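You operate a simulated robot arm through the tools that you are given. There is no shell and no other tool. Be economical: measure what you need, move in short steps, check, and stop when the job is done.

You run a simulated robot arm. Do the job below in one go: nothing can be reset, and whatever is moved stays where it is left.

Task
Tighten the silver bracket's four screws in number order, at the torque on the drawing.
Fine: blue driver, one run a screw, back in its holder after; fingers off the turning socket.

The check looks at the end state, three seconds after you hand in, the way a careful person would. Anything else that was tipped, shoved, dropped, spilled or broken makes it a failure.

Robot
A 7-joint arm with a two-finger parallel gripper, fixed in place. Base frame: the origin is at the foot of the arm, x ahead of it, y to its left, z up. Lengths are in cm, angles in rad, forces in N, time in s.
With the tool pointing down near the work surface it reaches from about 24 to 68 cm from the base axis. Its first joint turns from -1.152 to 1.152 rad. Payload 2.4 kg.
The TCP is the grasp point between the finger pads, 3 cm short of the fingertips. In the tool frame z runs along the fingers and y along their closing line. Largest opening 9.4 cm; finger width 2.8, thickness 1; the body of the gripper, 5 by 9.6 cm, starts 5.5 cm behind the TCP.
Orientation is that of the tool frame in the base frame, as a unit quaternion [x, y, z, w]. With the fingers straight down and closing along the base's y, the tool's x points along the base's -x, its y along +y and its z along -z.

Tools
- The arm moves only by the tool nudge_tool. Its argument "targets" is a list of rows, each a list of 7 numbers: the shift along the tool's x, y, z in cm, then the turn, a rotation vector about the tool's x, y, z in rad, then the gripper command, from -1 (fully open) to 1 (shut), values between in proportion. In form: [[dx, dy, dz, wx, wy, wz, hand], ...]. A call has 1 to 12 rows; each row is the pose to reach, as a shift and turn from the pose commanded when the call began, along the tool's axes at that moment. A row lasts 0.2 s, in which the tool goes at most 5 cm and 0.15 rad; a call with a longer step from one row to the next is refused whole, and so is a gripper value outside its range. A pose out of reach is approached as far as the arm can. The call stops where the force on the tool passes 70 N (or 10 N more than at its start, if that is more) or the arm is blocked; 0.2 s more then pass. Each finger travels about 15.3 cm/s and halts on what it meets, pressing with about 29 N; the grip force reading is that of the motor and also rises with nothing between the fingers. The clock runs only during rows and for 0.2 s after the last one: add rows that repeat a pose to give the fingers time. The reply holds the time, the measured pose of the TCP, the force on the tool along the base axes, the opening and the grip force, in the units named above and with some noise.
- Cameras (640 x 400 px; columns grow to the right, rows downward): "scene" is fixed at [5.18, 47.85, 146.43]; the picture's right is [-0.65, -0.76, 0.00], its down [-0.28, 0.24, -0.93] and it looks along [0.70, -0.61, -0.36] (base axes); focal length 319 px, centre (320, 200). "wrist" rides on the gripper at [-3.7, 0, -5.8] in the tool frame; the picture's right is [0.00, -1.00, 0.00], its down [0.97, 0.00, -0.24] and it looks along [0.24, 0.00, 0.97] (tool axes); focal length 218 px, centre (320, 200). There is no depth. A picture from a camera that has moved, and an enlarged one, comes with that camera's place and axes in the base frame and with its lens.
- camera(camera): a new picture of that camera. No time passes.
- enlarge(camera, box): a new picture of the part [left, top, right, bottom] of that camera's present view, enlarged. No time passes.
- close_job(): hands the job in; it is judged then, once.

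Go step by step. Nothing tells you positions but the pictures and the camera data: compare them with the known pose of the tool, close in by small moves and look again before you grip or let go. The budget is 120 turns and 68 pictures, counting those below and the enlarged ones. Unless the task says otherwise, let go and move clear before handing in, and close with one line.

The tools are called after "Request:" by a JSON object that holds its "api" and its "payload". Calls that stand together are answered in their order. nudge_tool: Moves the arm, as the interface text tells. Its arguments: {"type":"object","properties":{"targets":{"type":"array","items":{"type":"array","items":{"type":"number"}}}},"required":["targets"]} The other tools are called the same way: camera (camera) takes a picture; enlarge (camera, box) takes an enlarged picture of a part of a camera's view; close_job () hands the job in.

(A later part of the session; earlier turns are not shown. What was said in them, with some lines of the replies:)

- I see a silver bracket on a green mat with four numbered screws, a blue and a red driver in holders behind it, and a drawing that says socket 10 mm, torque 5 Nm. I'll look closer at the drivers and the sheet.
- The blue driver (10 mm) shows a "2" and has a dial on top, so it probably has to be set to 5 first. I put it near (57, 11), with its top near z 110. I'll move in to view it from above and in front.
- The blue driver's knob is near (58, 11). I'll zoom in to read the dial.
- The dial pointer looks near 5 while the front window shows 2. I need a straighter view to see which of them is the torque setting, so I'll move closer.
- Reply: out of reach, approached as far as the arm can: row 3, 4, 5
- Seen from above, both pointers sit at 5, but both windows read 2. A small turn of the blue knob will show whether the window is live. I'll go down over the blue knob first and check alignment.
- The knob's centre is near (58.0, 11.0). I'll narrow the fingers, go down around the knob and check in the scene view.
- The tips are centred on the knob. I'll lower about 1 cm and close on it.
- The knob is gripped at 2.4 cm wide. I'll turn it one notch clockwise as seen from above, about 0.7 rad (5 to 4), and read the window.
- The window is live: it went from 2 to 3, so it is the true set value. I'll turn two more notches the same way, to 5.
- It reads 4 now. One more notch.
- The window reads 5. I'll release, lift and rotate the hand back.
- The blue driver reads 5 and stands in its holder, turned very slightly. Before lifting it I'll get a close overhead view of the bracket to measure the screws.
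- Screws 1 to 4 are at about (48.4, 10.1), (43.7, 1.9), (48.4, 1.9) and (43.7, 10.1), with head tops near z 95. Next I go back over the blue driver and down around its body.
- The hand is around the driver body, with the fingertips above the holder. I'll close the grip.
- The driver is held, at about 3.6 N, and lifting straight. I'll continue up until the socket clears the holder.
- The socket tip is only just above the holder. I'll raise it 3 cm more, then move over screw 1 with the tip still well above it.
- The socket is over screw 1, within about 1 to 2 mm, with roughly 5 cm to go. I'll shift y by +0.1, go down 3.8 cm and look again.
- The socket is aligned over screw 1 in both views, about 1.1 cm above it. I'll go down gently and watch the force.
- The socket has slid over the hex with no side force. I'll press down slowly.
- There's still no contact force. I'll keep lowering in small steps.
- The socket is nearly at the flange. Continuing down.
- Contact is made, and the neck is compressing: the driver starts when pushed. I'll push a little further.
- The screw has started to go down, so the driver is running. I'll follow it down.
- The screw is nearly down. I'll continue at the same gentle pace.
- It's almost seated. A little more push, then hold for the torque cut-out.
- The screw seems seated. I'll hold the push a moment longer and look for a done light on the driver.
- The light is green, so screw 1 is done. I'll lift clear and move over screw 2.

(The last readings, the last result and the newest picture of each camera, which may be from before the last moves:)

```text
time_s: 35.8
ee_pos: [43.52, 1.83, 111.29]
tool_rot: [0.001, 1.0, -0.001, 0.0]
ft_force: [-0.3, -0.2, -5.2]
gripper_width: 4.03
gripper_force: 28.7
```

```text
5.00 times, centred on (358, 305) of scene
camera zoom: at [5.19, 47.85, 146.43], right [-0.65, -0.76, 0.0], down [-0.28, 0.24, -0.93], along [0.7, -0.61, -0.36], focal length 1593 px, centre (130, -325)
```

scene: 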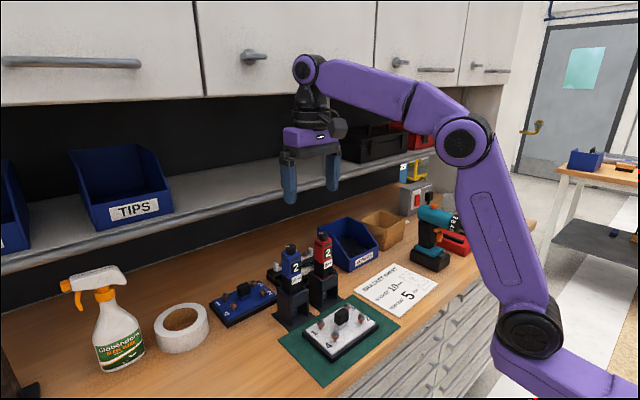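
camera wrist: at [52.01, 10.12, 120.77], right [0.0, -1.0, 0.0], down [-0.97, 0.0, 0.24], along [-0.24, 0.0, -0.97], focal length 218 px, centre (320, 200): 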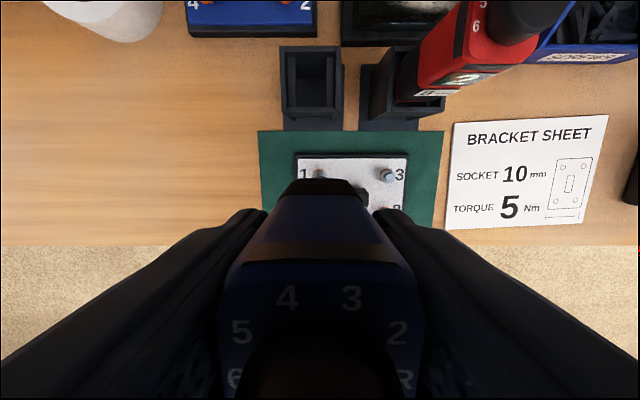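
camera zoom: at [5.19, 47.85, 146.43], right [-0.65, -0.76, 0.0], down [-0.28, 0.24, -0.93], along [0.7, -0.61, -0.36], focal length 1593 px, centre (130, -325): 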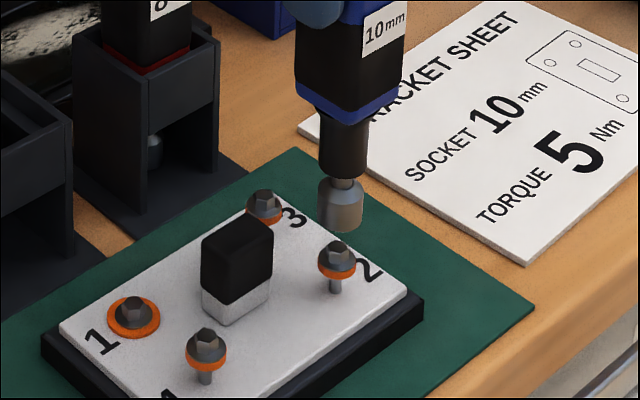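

Screw 1 is flush and the socket is lined up over screw 2. I'll lower onto the hex.

Request:
{"api": "nudge_tool", "payload": {"targets": [[0, 0, 0.6, 0, 0, 0, 0.6], [0, 0, 1.2, 0, 0, 0, 0.6], [0, 0, 1.6, 0, 0, 0, 0.6], [0, 0, 1.9, 0, 0, 0, 0.6], [0, 0, 2.1, 0, 0, 0, 0.6], [0, 0, 2.2, 0, 0, 0, 0.6]]}}

Request:
{"api": "enlarge", "payload": {"camera": "scene", "box": [310, 265, 406, 345]}}

```text
time_s: 37.2
ee_pos: [43.68, 1.86, 109.07]
tool_rot: [-0.001, 1.0, 0.0, -0.001]
ft_force: [-0.6, -0.7, -4.6]
gripper_width: 4.03
gripper_force: 29.1
```

```text
5.00 times, centred on (358, 305) of scene
camera zoom: at [5.19, 47.85, 146.43], right [-0.65, -0.76, 0.0], down [-0.28, 0.24, -0.93], along [0.7, -0.61, -0.36], focal length 1593 px, centre (130, -325)
```

zoom: 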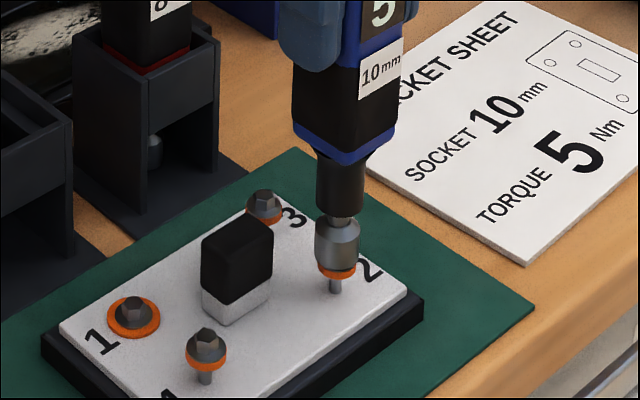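

The socket is over screw 2's hex. I'll push gently to start, following at the same rate as before.

Request:
{"api": "nudge_tool", "payload": {"targets": [[0, 0, 0.1, 0, 0, 0, 0.6], [0, 0, 0.2, 0, 0, 0, 0.6], [0, 0, 0.3, 0, 0, 0, 0.6], [0, 0, 0.4, 0, 0, 0, 0.6], [0, 0, 0.5, 0, 0, 0, 0.6], [0, 0, 0.57, 0, 0, 0, 0.6]]}}

Request:
{"api": "nudge_tool", "payload": {"targets": [[0, 0, 0.07, 0, 0, 0, 0.6], [0, 0, 0.14, 0, 0, 0, 0.6], [0, 0, 0.21, 0, 0, 0, 0.6], [0, 0, 0.28, 0, 0, 0, 0.6], [0, 0, 0.35, 0, 0, 0, 0.6], [0, 0, 0.42, 0, 0, 0, 0.6]]}}

Request:
{"api": "enlarge", "payload": {"camera": "scene", "box": [310, 240, 406, 345]}}

```text
time_s: 38.6
ee_pos: [43.63, 1.83, 108.54]
tool_rot: [0.0, 1.0, 0.0, 0.0]
ft_force: [0.1, -1.0, 1.0]
gripper_width: 4.04
gripper_force: 28.9
```

```text
time_s: 40.0
ee_pos: [43.74, 1.79, 108.18]
tool_rot: [-0.001, 1.0, 0.0, 0.001]
ft_force: [0.7, -0.5, 1.7]
gripper_width: 4.02
gripper_force: 28.9
```

```text
3.81 times, centred on (358, 292) of scene
camera zoom: at [5.18, 47.85, 146.43], right [-0.65, -0.76, 0.0], down [-0.28, 0.24, -0.93], along [0.7, -0.61, -0.36], focal length 1214 px, centre (175, -152)
```

zoom: 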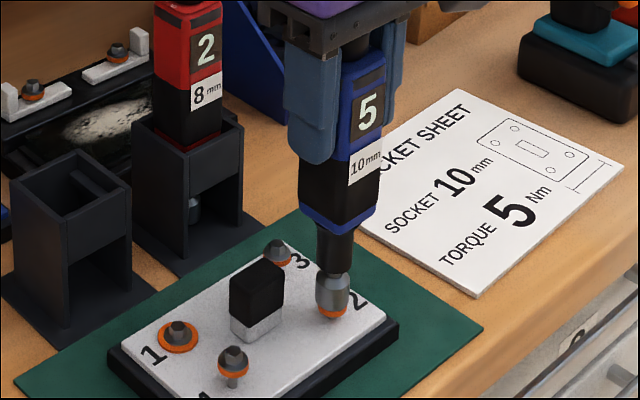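

Screw 2 is going down. I'll follow to the seated height and hold.

Request:
{"api": "nudge_tool", "payload": {"targets": [[0, 0, 0.09, 0, 0, 0, 0.6], [0, 0, 0.18, 0, 0, 0, 0.6], [0, 0, 0.27, 0, 0, 0, 0.6], [0, 0, 0.36, 0, 0, 0, 0.6], [0, 0, 0.45, 0, 0, 0, 0.6], [0, 0, 0.54, 0, 0, 0, 0.6], [0, 0, 0.63, 0, 0, 0, 0.6], [0, 0, 0.72, 0, 0, 0, 0.6], [0, 0, 0.81, 0, 0, 0, 0.6], [0, 0, 0.88, 0, 0, 0, 0.6], [0, 0, 0.93, 0, 0, 0, 0.6], [0, 0, 0.93, 0, 0, 0, 0.6]]}}

Request:
{"api": "nudge_tool", "payload": {"targets": [[0, 0, 0, 0, 0, 0, 0.6], [0, 0, 0, 0, 0, 0, 0.6], [0, 0, 0, 0, 0, 0, 0.6]]}}

Request:
{"api": "enlarge", "payload": {"camera": "scene", "box": [310, 240, 406, 345]}}

```text
time_s: 42.6
ee_pos: [43.63, 1.84, 107.18]
tool_rot: [0.0, 1.0, 0.0, 0.0]
ft_force: [-0.6, 0.6, 1.4]
gripper_width: 4.02
gripper_force: 28.9
```

```text
time_s: 43.4
ee_pos: [43.63, 1.86, 107.3]
tool_rot: [0.0, 1.0, 0.001, 0.001]
ft_force: [0.4, -1.3, 0.9]
gripper_width: 4.03
gripper_force: 28.4
```

```text
3.81 times, centred on (358, 292) of scene
camera zoom: at [5.18, 47.85, 146.43], right [-0.65, -0.76, 0.0], down [-0.28, 0.24, -0.93], along [0.7, -0.61, -0.36], focal length 1214 px, centre (175, -152)
```

zoom: 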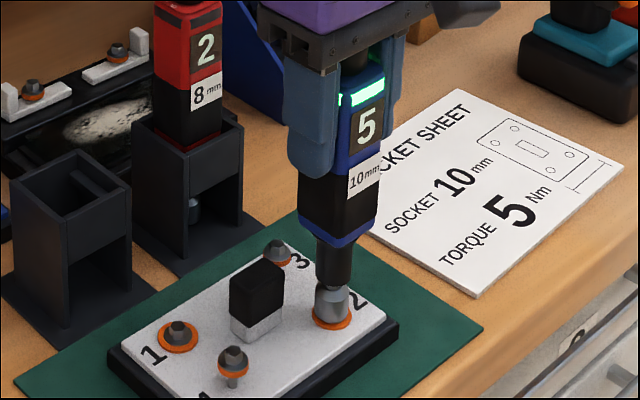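

Screw 2 shows green. I'll lift and move to screw 3.

Request:
{"api": "nudge_tool", "payload": {"targets": [[0, 0, -2, 0, 0, 0, 0.6], [0, 0, -4.5, 0, 0, 0, 0.6], [0, 0, -7.2, 0, 0, 0, 0.6], [-2.4, 0, -7.2, 0, 0, 0, 0.6], [-4.77, 0, -7.2, 0, 0, 0, 0.6], [-4.77, 0, -5.5, 0, 0, 0, 0.6], [-4.77, 0, -4, 0, 0, 0, 0.6], [-4.77, 0, -4, 0, 0, 0, 0.6]]}}

Request:
{"api": "enlarge", "payload": {"camera": "scene", "box": [310, 265, 406, 345]}}

```text
time_s: 45.2
ee_pos: [48.52, 1.84, 111.18]
tool_rot: [0.0, 1.0, 0.0, 0.0]
ft_force: [-0.2, 0.1, -4.6]
gripper_width: 4.0
gripper_force: 29.1
```

```text
5.00 times, centred on (358, 305) of scene
camera zoom: at [5.19, 47.85, 146.43], right [-0.65, -0.76, 0.0], down [-0.28, 0.24, -0.93], along [0.7, -0.61, -0.36], focal length 1593 px, centre (130, -325)
```

zoom: 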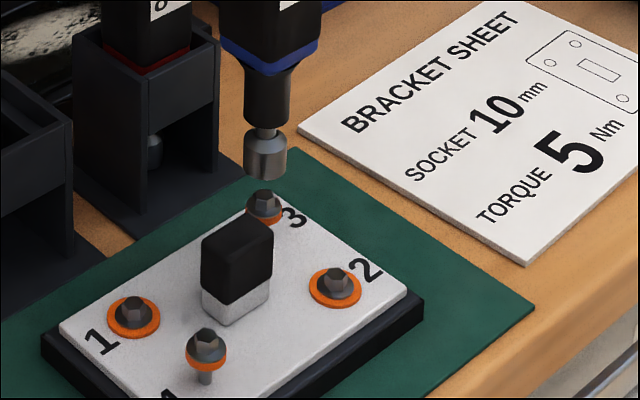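

It's aligned over screw 3, with the same gap as before. I'll lower and then push to start.

Request:
{"api": "nudge_tool", "payload": {"targets": [[0, 0, 0.6, 0, 0, 0, 0.6], [0, 0, 1.2, 0, 0, 0, 0.6], [0, 0, 1.6, 0, 0, 0, 0.6], [0, 0, 1.9, 0, 0, 0, 0.6], [0, 0, 2.1, 0, 0, 0, 0.6], [0, 0, 2.15, 0, 0, 0, 0.6]]}}

Request:
{"api": "enlarge", "payload": {"camera": "scene", "box": [310, 240, 406, 345]}}

```text
time_s: 46.6
ee_pos: [48.4, 1.91, 109.12]
tool_rot: [0.001, 1.0, 0.0, 0.0]
ft_force: [-0.2, 0.7, -3.3]
gripper_width: 4.01
gripper_force: 28.8
```

```text
3.81 times, centred on (358, 292) of scene
camera zoom: at [5.19, 47.85, 146.43], right [-0.65, -0.76, 0.0], down [-0.28, 0.24, -0.93], along [0.7, -0.61, -0.36], focal length 1214 px, centre (175, -152)
```

zoom: 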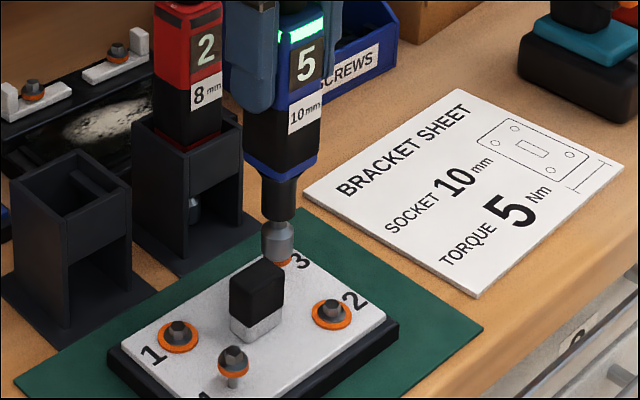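

The socket is engaged. The light stays green from the last run, so I'll judge this one by screw travel and timing.

Request:
{"api": "nudge_tool", "payload": {"targets": [[0, 0, 0.1, 0, 0, 0, 0.6], [0, 0, 0.2, 0, 0, 0, 0.6], [0, 0, 0.3, 0, 0, 0, 0.6], [0, 0, 0.4, 0, 0, 0, 0.6], [0, 0, 0.5, 0, 0, 0, 0.6], [0, 0, 0.57, 0, 0, 0, 0.6]]}}

Request:
{"api": "nudge_tool", "payload": {"targets": [[0, 0, 0.07, 0, 0, 0, 0.6], [0, 0, 0.14, 0, 0, 0, 0.6], [0, 0, 0.21, 0, 0, 0, 0.6], [0, 0, 0.28, 0, 0, 0, 0.6], [0, 0, 0.35, 0, 0, 0, 0.6], [0, 0, 0.42, 0, 0, 0, 0.6]]}}

Request:
{"api": "enlarge", "payload": {"camera": "scene", "box": [310, 240, 406, 345]}}

```text
time_s: 48.0
ee_pos: [48.39, 1.73, 108.65]
tool_rot: [0.0, 1.0, 0.0, 0.0]
ft_force: [0.2, 0.0, 0.3]
gripper_width: 4.03
gripper_force: 28.9
```

```text
time_s: 49.4
ee_pos: [48.43, 1.8, 108.08]
tool_rot: [-0.001, 1.0, 0.0, 0.0]
ft_force: [1.2, -0.9, 1.7]
gripper_width: 4.02
gripper_force: 28.7
```

```text
3.81 times, centred on (358, 292) of scene
camera zoom: at [5.18, 47.85, 146.44], right [-0.65, -0.76, 0.0], down [-0.28, 0.24, -0.93], along [0.7, -0.61, -0.36], focal length 1214 px, centre (175, -152)
```

zoom: 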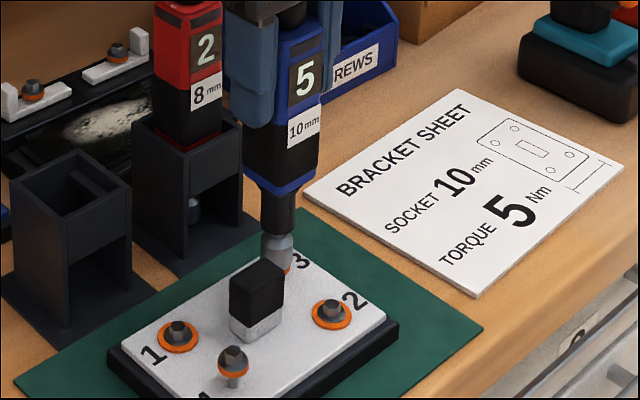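

The light went off, so it is running. I'll follow down and hold until it turns green.

Request:
{"api": "nudge_tool", "payload": {"targets": [[0, 0, 0.09, 0, 0, 0, 0.6], [0, 0, 0.18, 0, 0, 0, 0.6], [0, 0, 0.27, 0, 0, 0, 0.6], [0, 0, 0.36, 0, 0, 0, 0.6], [0, 0, 0.45, 0, 0, 0, 0.6], [0, 0, 0.54, 0, 0, 0, 0.6], [0, 0, 0.63, 0, 0, 0, 0.6], [0, 0, 0.72, 0, 0, 0, 0.6], [0, 0, 0.81, 0, 0, 0, 0.6], [0, 0, 0.88, 0, 0, 0, 0.6], [0, 0, 0.93, 0, 0, 0, 0.6], [0, 0, 0.93, 0, 0, 0, 0.6]]}}

Request:
{"api": "nudge_tool", "payload": {"targets": [[0, 0, 0, 0, 0, 0, 0.6], [0, 0, 0, 0, 0, 0, 0.6], [0, 0, 0, 0, 0, 0, 0.6]]}}

Request:
{"api": "enlarge", "payload": {"camera": "scene", "box": [310, 240, 406, 345]}}

```text
time_s: 52.0
ee_pos: [48.51, 1.94, 107.15]
tool_rot: [-0.001, 1.0, 0.001, 0.001]
ft_force: [0.0, -0.8, 1.9]
gripper_width: 4.05
gripper_force: 28.9
```

```text
time_s: 52.8
ee_pos: [48.43, 1.97, 107.27]
tool_rot: [0.0, 1.0, -0.001, 0.0]
ft_force: [0.7, 0.0, 1.5]
gripper_width: 4.05
gripper_force: 28.9
```

```text
3.81 times, centred on (358, 292) of scene
camera zoom: at [5.18, 47.85, 146.44], right [-0.65, -0.76, 0.0], down [-0.28, 0.24, -0.93], along [0.7, -0.61, -0.36], focal length 1214 px, centre (175, -152)
```

zoom: 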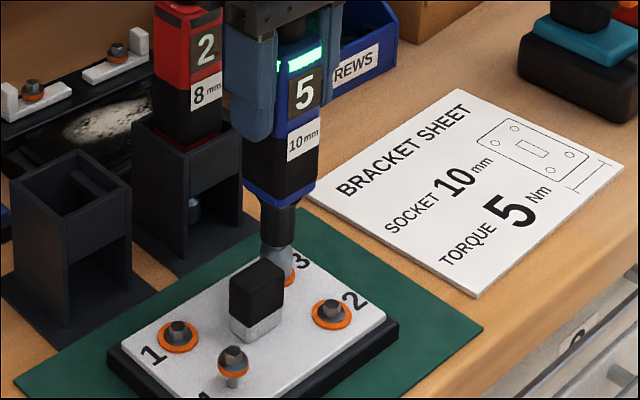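

Screw 3 shows green. I'll lift and move to screw 4.

Request:
{"api": "nudge_tool", "payload": {"targets": [[0, 0, -2, 0, 0, 0, 0.6], [0, 0, -4.5, 0, 0, 0, 0.6], [0, 0, -7.4, 0, 0, 0, 0.6], [1.6, 2.8, -7.4, 0, 0, 0, 0.6], [3.2, 5.6, -7.4, 0, 0, 0, 0.6], [4.78, 8.34, -7.4, 0, 0, 0, 0.6], [4.78, 8.34, -5.5, 0, 0, 0, 0.6], [4.78, 8.34, -4, 0, 0, 0, 0.6], [4.78, 8.34, -4, 0, 0, 0, 0.6]]}}

Request:
{"api": "enlarge", "payload": {"camera": "scene", "box": [290, 275, 386, 355]}}

```text
time_s: 54.8
ee_pos: [43.6, 10.3, 111.1]
tool_rot: [0.001, 1.0, 0.0, 0.001]
ft_force: [0.5, 0.1, -5.1]
gripper_width: 4.03
gripper_force: 28.9
```

```text
5.00 times, centred on (338, 315) of scene
camera zoom: at [5.19, 47.85, 146.43], right [-0.65, -0.76, 0.0], down [-0.28, 0.24, -0.93], along [0.7, -0.61, -0.36], focal length 1593 px, centre (230, -375)
```

zoom: 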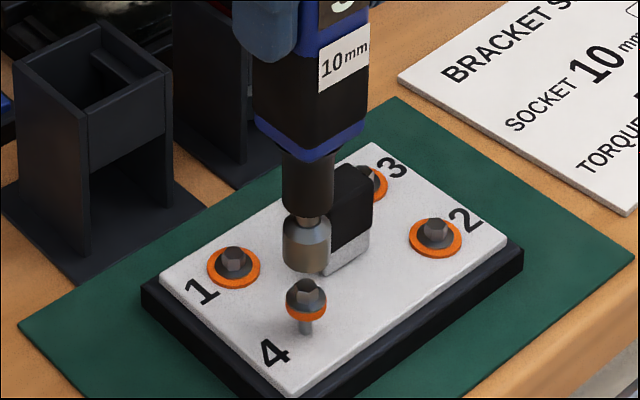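

It's aligned over screw 4. Lowering and starting.

Request:
{"api": "nudge_tool", "payload": {"targets": [[0, 0, 0.6, 0, 0, 0, 0.6], [0, 0, 1.2, 0, 0, 0, 0.6], [0, 0, 1.6, 0, 0, 0, 0.6], [0, 0, 1.9, 0, 0, 0, 0.6], [0, 0, 2.05, 0, 0, 0, 0.6], [0, 0, 2.1, 0, 0, 0, 0.6]]}}

Request:
{"api": "enlarge", "payload": {"camera": "scene", "box": [290, 250, 386, 355]}}

```text
time_s: 56.2
ee_pos: [43.71, 10.18, 109.06]
tool_rot: [0.0, 1.0, 0.001, -0.001]
ft_force: [-0.1, -0.2, -2.2]
gripper_width: 4.01
gripper_force: 29.4
```

```text
3.81 times, centred on (338, 302) of scene
camera zoom: at [5.18, 47.85, 146.43], right [-0.65, -0.76, 0.0], down [-0.28, 0.24, -0.93], along [0.7, -0.61, -0.36], focal length 1214 px, centre (251, -190)
```

zoom: 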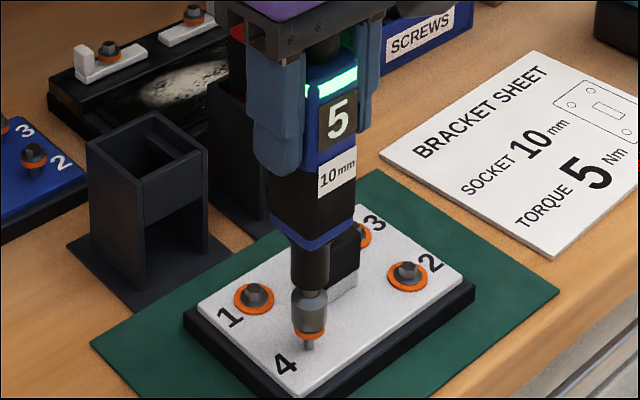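

The socket is engaged on screw 4. I'll push and follow as before.

Request:
{"api": "nudge_tool", "payload": {"targets": [[0, 0, 0.1, 0, 0, 0, 0.6], [0, 0, 0.2, 0, 0, 0, 0.6], [0, 0, 0.3, 0, 0, 0, 0.6], [0, 0, 0.4, 0, 0, 0, 0.6], [0, 0, 0.5, 0, 0, 0, 0.6], [0, 0, 0.57, 0, 0, 0, 0.6]]}}

Request:
{"api": "nudge_tool", "payload": {"targets": [[0, 0, 0.07, 0, 0, 0, 0.6], [0, 0, 0.14, 0, 0, 0, 0.6], [0, 0, 0.21, 0, 0, 0, 0.6], [0, 0, 0.28, 0, 0, 0, 0.6], [0, 0, 0.35, 0, 0, 0, 0.6], [0, 0, 0.42, 0, 0, 0, 0.6]]}}

Request:
{"api": "nudge_tool", "payload": {"targets": [[0, 0, 0.09, 0, 0, 0, 0.6], [0, 0, 0.18, 0, 0, 0, 0.6], [0, 0, 0.27, 0, 0, 0, 0.6], [0, 0, 0.36, 0, 0, 0, 0.6], [0, 0, 0.45, 0, 0, 0, 0.6], [0, 0, 0.54, 0, 0, 0, 0.6], [0, 0, 0.63, 0, 0, 0, 0.6], [0, 0, 0.72, 0, 0, 0, 0.6], [0, 0, 0.8, 0, 0, 0, 0.6], [0, 0, 0.86, 0, 0, 0, 0.6], [0, 0, 0.9, 0, 0, 0, 0.6], [0, 0, 0.9, 0, 0, 0, 0.6]]}}

Request:
{"api": "nudge_tool", "payload": {"targets": [[0, 0, 0, 0, 0, 0, 0.6], [0, 0, 0, 0, 0, 0, 0.6], [0, 0, 0, 0, 0, 0, 0.6]]}}

Request:
{"api": "enlarge", "payload": {"camera": "scene", "box": [290, 250, 386, 355]}}

```text
time_s: 57.6
ee_pos: [43.7, 10.1, 108.55]
tool_rot: [0.0, 1.0, 0.001, 0.0]
ft_force: [-0.3, -0.6, 0.6]
gripper_width: 4.02
gripper_force: 28.6
```

```text
time_s: 59.0
ee_pos: [43.65, 10.17, 108.18]
tool_rot: [-0.001, 1.0, 0.0, 0.0]
ft_force: [1.5, -0.1, 1.6]
gripper_width: 4.03
gripper_force: 28.6
```

```text
time_s: 61.6
ee_pos: [43.62, 10.15, 107.2]
tool_rot: [0.001, 1.0, -0.001, 0.0]
ft_force: [-0.2, 1.7, 3.0]
gripper_width: 4.02
gripper_force: 29.5
```

```text
time_s: 62.4
ee_pos: [43.57, 10.27, 107.23]
tool_rot: [-0.001, 1.0, 0.0, 0.0]
ft_force: [-0.5, 0.4, 2.3]
gripper_width: 4.03
gripper_force: 29.0
```

```text
3.81 times, centred on (338, 302) of scene
camera zoom: at [5.18, 47.85, 146.43], right [-0.65, -0.76, 0.0], down [-0.28, 0.24, -0.93], along [0.7, -0.61, -0.36], focal length 1214 px, centre (251, -190)
```

zoom: 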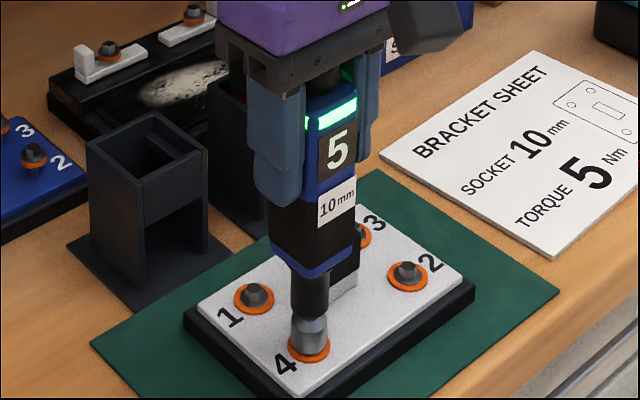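

Screw 4 is done: the light is green and all four rings are flush. I'll lift high and go back over the blue holder.

Request:
{"api": "nudge_tool", "payload": {"targets": [[0, 0, -2, 0, 0, 0, 0.6], [0, 0, -5, 0, 0, 0, 0.6], [0, 0, -8, 0, 0, 0, 0.6], [0, 0, -10.8, 0, 0, 0, 0.6], [-3.6, 0.25, -10.8, 0, 0, 0, 0.6], [-7.2, 0.5, -10.8, 0, 0, 0, 0.6], [-10.8, 0.75, -10.8, 0, 0, 0, 0.6], [-14.41, 0.91, -10.8, 0, 0, 0, 0.6], [-14.41, 0.91, -10.8, 0, 0, 0, 0.6]]}}

Request:
{"api": "nudge_tool", "payload": {"targets": [[0, 0, 1.5, 0, 0, 0, 0.6], [0, 0, 2.8, 0, 0, 0, 0.6], [0, 0, 2.8, 0, 0, 0, 0.6]]}}

Request:
{"api": "enlarge", "payload": {"camera": "scene", "box": [240, 190, 370, 330]}}

```text
time_s: 64.4
ee_pos: [57.99, 11.05, 118.13]
tool_rot: [0.0, 1.0, 0.0, -0.001]
ft_force: [1.5, -0.1, -4.0]
gripper_width: 4.04
gripper_force: 29.0
```

```text
time_s: 65.2
ee_pos: [58.09, 11.15, 115.17]
tool_rot: [0.0, 1.0, 0.0, -0.001]
ft_force: [-0.7, 0.2, -4.8]
gripper_width: 4.03
gripper_force: 29.1
```

```text
2.86 times, centred on (305, 260) of scene
camera zoom: at [5.19, 47.85, 146.43], right [-0.65, -0.76, 0.0], down [-0.28, 0.24, -0.93], along [0.7, -0.61, -0.36], focal length 910 px, centre (363, 29)
```

zoom: 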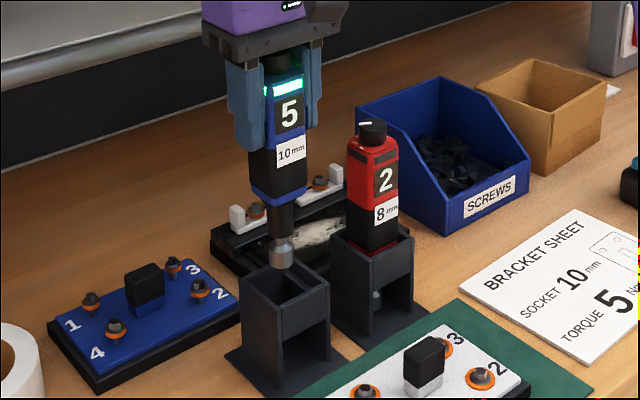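

The socket is centred over the holder, just as it was when it came out. Lowering, slower near the end.

Request:
{"api": "nudge_tool", "payload": {"targets": [[0, 0, 1.5, 0, 0, 0, 0.6], [0, 0, 3, 0, 0, 0, 0.6], [0, 0, 4.5, 0, 0, 0, 0.6], [0, 0, 5.5, 0, 0, 0, 0.6], [0, 0, 6.5, 0, 0, 0, 0.6], [0, 0, 7, 0, 0, 0, 0.6], [0, 0, 7, 0, 0, 0, 0.6]]}}

Request:
{"api": "enlarge", "payload": {"camera": "scene", "box": [260, 220, 340, 330]}}

```text
time_s: 66.8
ee_pos: [57.99, 11.27, 108.17]
tool_rot: [-0.001, 1.0, 0.0, 0.0]
ft_force: [-0.6, -0.3, -4.7]
gripper_width: 4.03
gripper_force: 29.0
```

```text
3.64 times, centred on (300, 275) of scene
camera zoom: at [5.19, 47.85, 146.43], right [-0.65, -0.76, 0.0], down [-0.28, 0.24, -0.93], along [0.7, -0.61, -0.36], focal length 1159 px, centre (393, -73)
```

zoom: 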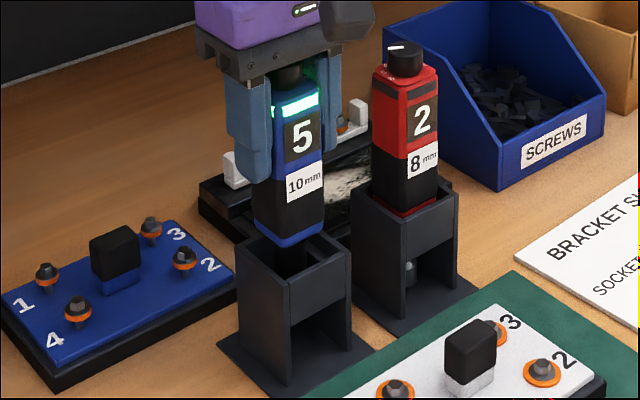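

The body is about to enter the holder. Slow steps now, watching the force.

Request:
{"api": "nudge_tool", "payload": {"targets": [[0, 0, 0.3, 0, 0, 0, 0.6], [0, 0, 0.6, 0, 0, 0, 0.6], [0, 0, 0.9, 0, 0, 0, 0.6], [0, 0, 1.2, 0, 0, 0, 0.6], [0, 0, 1.5, 0, 0, 0, 0.6]]}}

Request:
{"api": "nudge_tool", "payload": {"targets": [[0, 0, 0.3, 0, 0, 0, 0.6], [0, 0, 0.6, 0, 0, 0, 0.6], [0, 0, 0.9, 0, 0, 0, 0.6], [0, 0, 1.15, 0, 0, 0, 0.6], [0, 0, 1.15, 0, 0, 0, 0.6]]}}

Request:
{"api": "enlarge", "payload": {"camera": "scene", "box": [260, 220, 340, 330]}}

```text
time_s: 68.0
ee_pos: [57.89, 11.08, 106.65]
tool_rot: [0.0, 1.0, 0.0, 0.0]
ft_force: [-0.4, 0.2, -5.7]
gripper_width: 4.02
gripper_force: 29.7
```

```text
time_s: 69.2
ee_pos: [58.1, 11.14, 105.61]
tool_rot: [0.0, 1.0, 0.0, 0.0]
ft_force: [0.2, -0.8, -4.3]
gripper_width: 4.01
gripper_force: 28.7
```

```text
3.64 times, centred on (300, 275) of scene
camera zoom: at [5.19, 47.85, 146.43], right [-0.65, -0.76, 0.0], down [-0.28, 0.24, -0.93], along [0.7, -0.61, -0.36], focal length 1159 px, centre (393, -73)
```

zoom: 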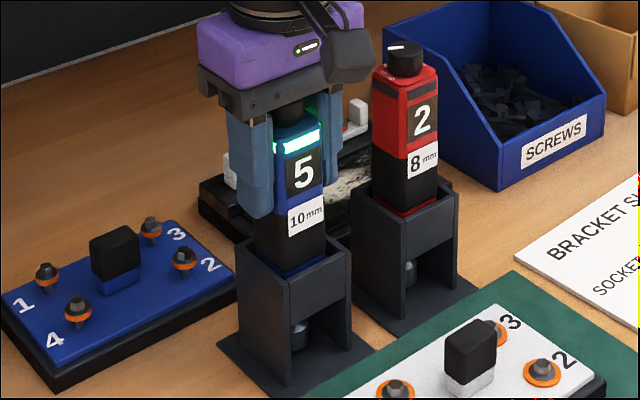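

It's in the holder but I'm still carrying its weight. I'll lower the last couple of millimetres.

Request:
{"api": "nudge_tool", "payload": {"targets": [[0, 0, 0.1, 0, 0, 0, 0.6], [0, 0, 0.1, 0, 0, 0, 0.6]]}}

Request:
{"api": "nudge_tool", "payload": {"targets": [[0, 0, 0.1, 0, 0, 0, 0.6], [0, 0, 0.1, 0, 0, 0, 0.6]]}}

```text
time_s: 69.8
ee_pos: [58.03, 11.11, 105.49]
tool_rot: [0.0, 1.0, 0.001, 0.001]
ft_force: [-0.9, -0.3, 1.7]
gripper_width: 4.02
gripper_force: 29.3
```

```text
time_s: 70.4
ee_pos: [58.03, 11.09, 105.47]
tool_rot: [0.0, 1.0, -0.001, 0.001]
ft_force: [-5.3, -1.6, 17.9]
gripper_width: 4.02
gripper_force: 28.5
```

Seated: the force is now carried by the holder. I'll ease back up 1 mm, open the fingers and lift away.

Request:
{"api": "nudge_tool", "payload": {"targets": [[0, 0, -0.1, 0, 0, 0, 0.6], [0, 0, -0.1, 0, 0, 0, 0.2], [0, 0, -0.1, 0, 0, 0, -0.2], [0, 0, -0.1, 0, 0, 0, -0.5], [0, 0, -0.1, 0, 0, 0, -0.5]]}}

Request:
{"api": "nudge_tool", "payload": {"targets": [[0, 0, -2, 0, 0, 0, -0.5], [0, 0, -4.5, 0, 0, 0, -0.5], [0, 0, -7, 0, 0, 0, -0.5], [0, 0, -10, 0, 0, 0, -0.5], [4, 0, -11, 0, 0, 0, -0.5], [8, 0, -12, 0, 0, 0, -0.5], [12, 0, -12, 0, 0, 0, -0.5], [12, 0, -12, 0, 0, 0, -0.5]]}}

Request:
{"api": "camera", "payload": {"camera": "scene"}}

Request:
{"api": "enlarge", "payload": {"camera": "scene", "box": [250, 225, 410, 365]}}

Request:
{"api": "camera", "payload": {"camera": "wrist"}}

```text
time_s: 71.6
ee_pos: [57.98, 11.18, 105.39]
tool_rot: [0.0, 1.0, 0.0, 0.001]
ft_force: [0.2, -0.2, -0.4]
gripper_width: 7.05
gripper_force: 0.1
```

```text
time_s: 73.4
ee_pos: [46.04, 11.11, 117.44]
tool_rot: [0.0, 1.0, 0.0, 0.0]
ft_force: [-0.1, -0.1, -0.5]
gripper_width: 7.05
gripper_force: 0.0
```

```text
13 pictures are left
```

scene: 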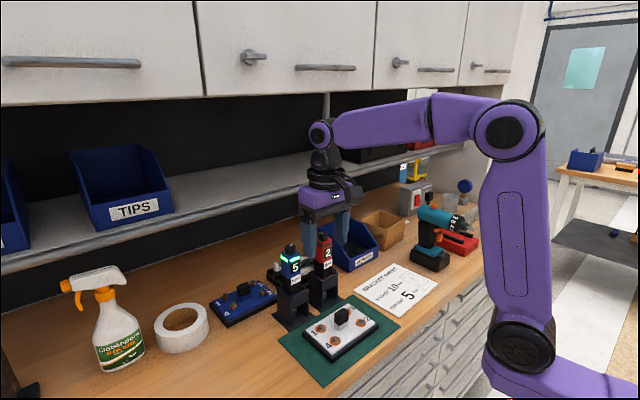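

```text
2.86 times, centred on (330, 295) of scene
camera zoom: at [5.18, 47.85, 146.43], right [-0.65, -0.76, 0.0], down [-0.28, 0.24, -0.93], along [0.7, -0.61, -0.36], focal length 910 px, centre (291, -71)
```

zoom: 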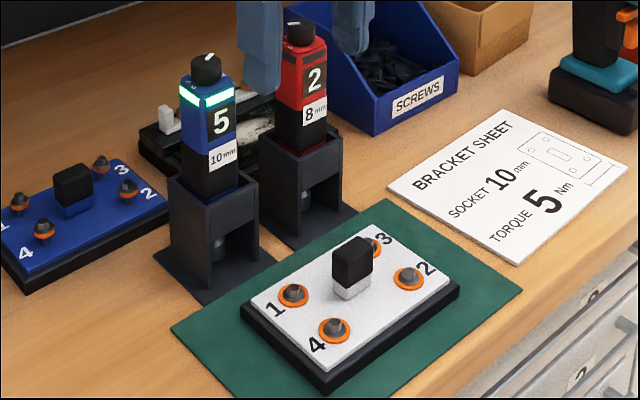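

```text
11 pictures are left
camera wrist: at [49.68, 10.98, 123.28], right [0.0, -1.0, 0.0], down [-0.97, 0.0, 0.24], along [-0.24, 0.0, -0.97], focal length 218 px, centre (320, 200)
```

wrist: 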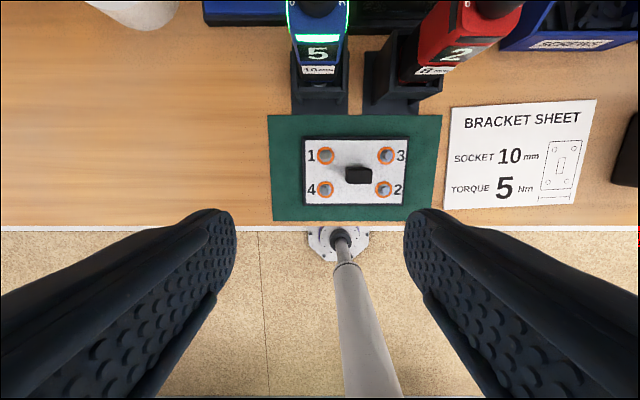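

All four screws are seated, the blue driver stands upright in its holder, the arm is clear, and nothing else has moved. Handing in.

Request:
{"api": "close_job", "payload": {}}

```text
The job is handed in.
```

I tightened the silver bracket's four screws in order 1-2-3-4, one run each, with the blue 10 mm driver set to 5 Nm, and put the driver back in its holder. Its window originally read 2; I set the torque by that window because the pointer on the dial's printed scale doesn't agree with it.
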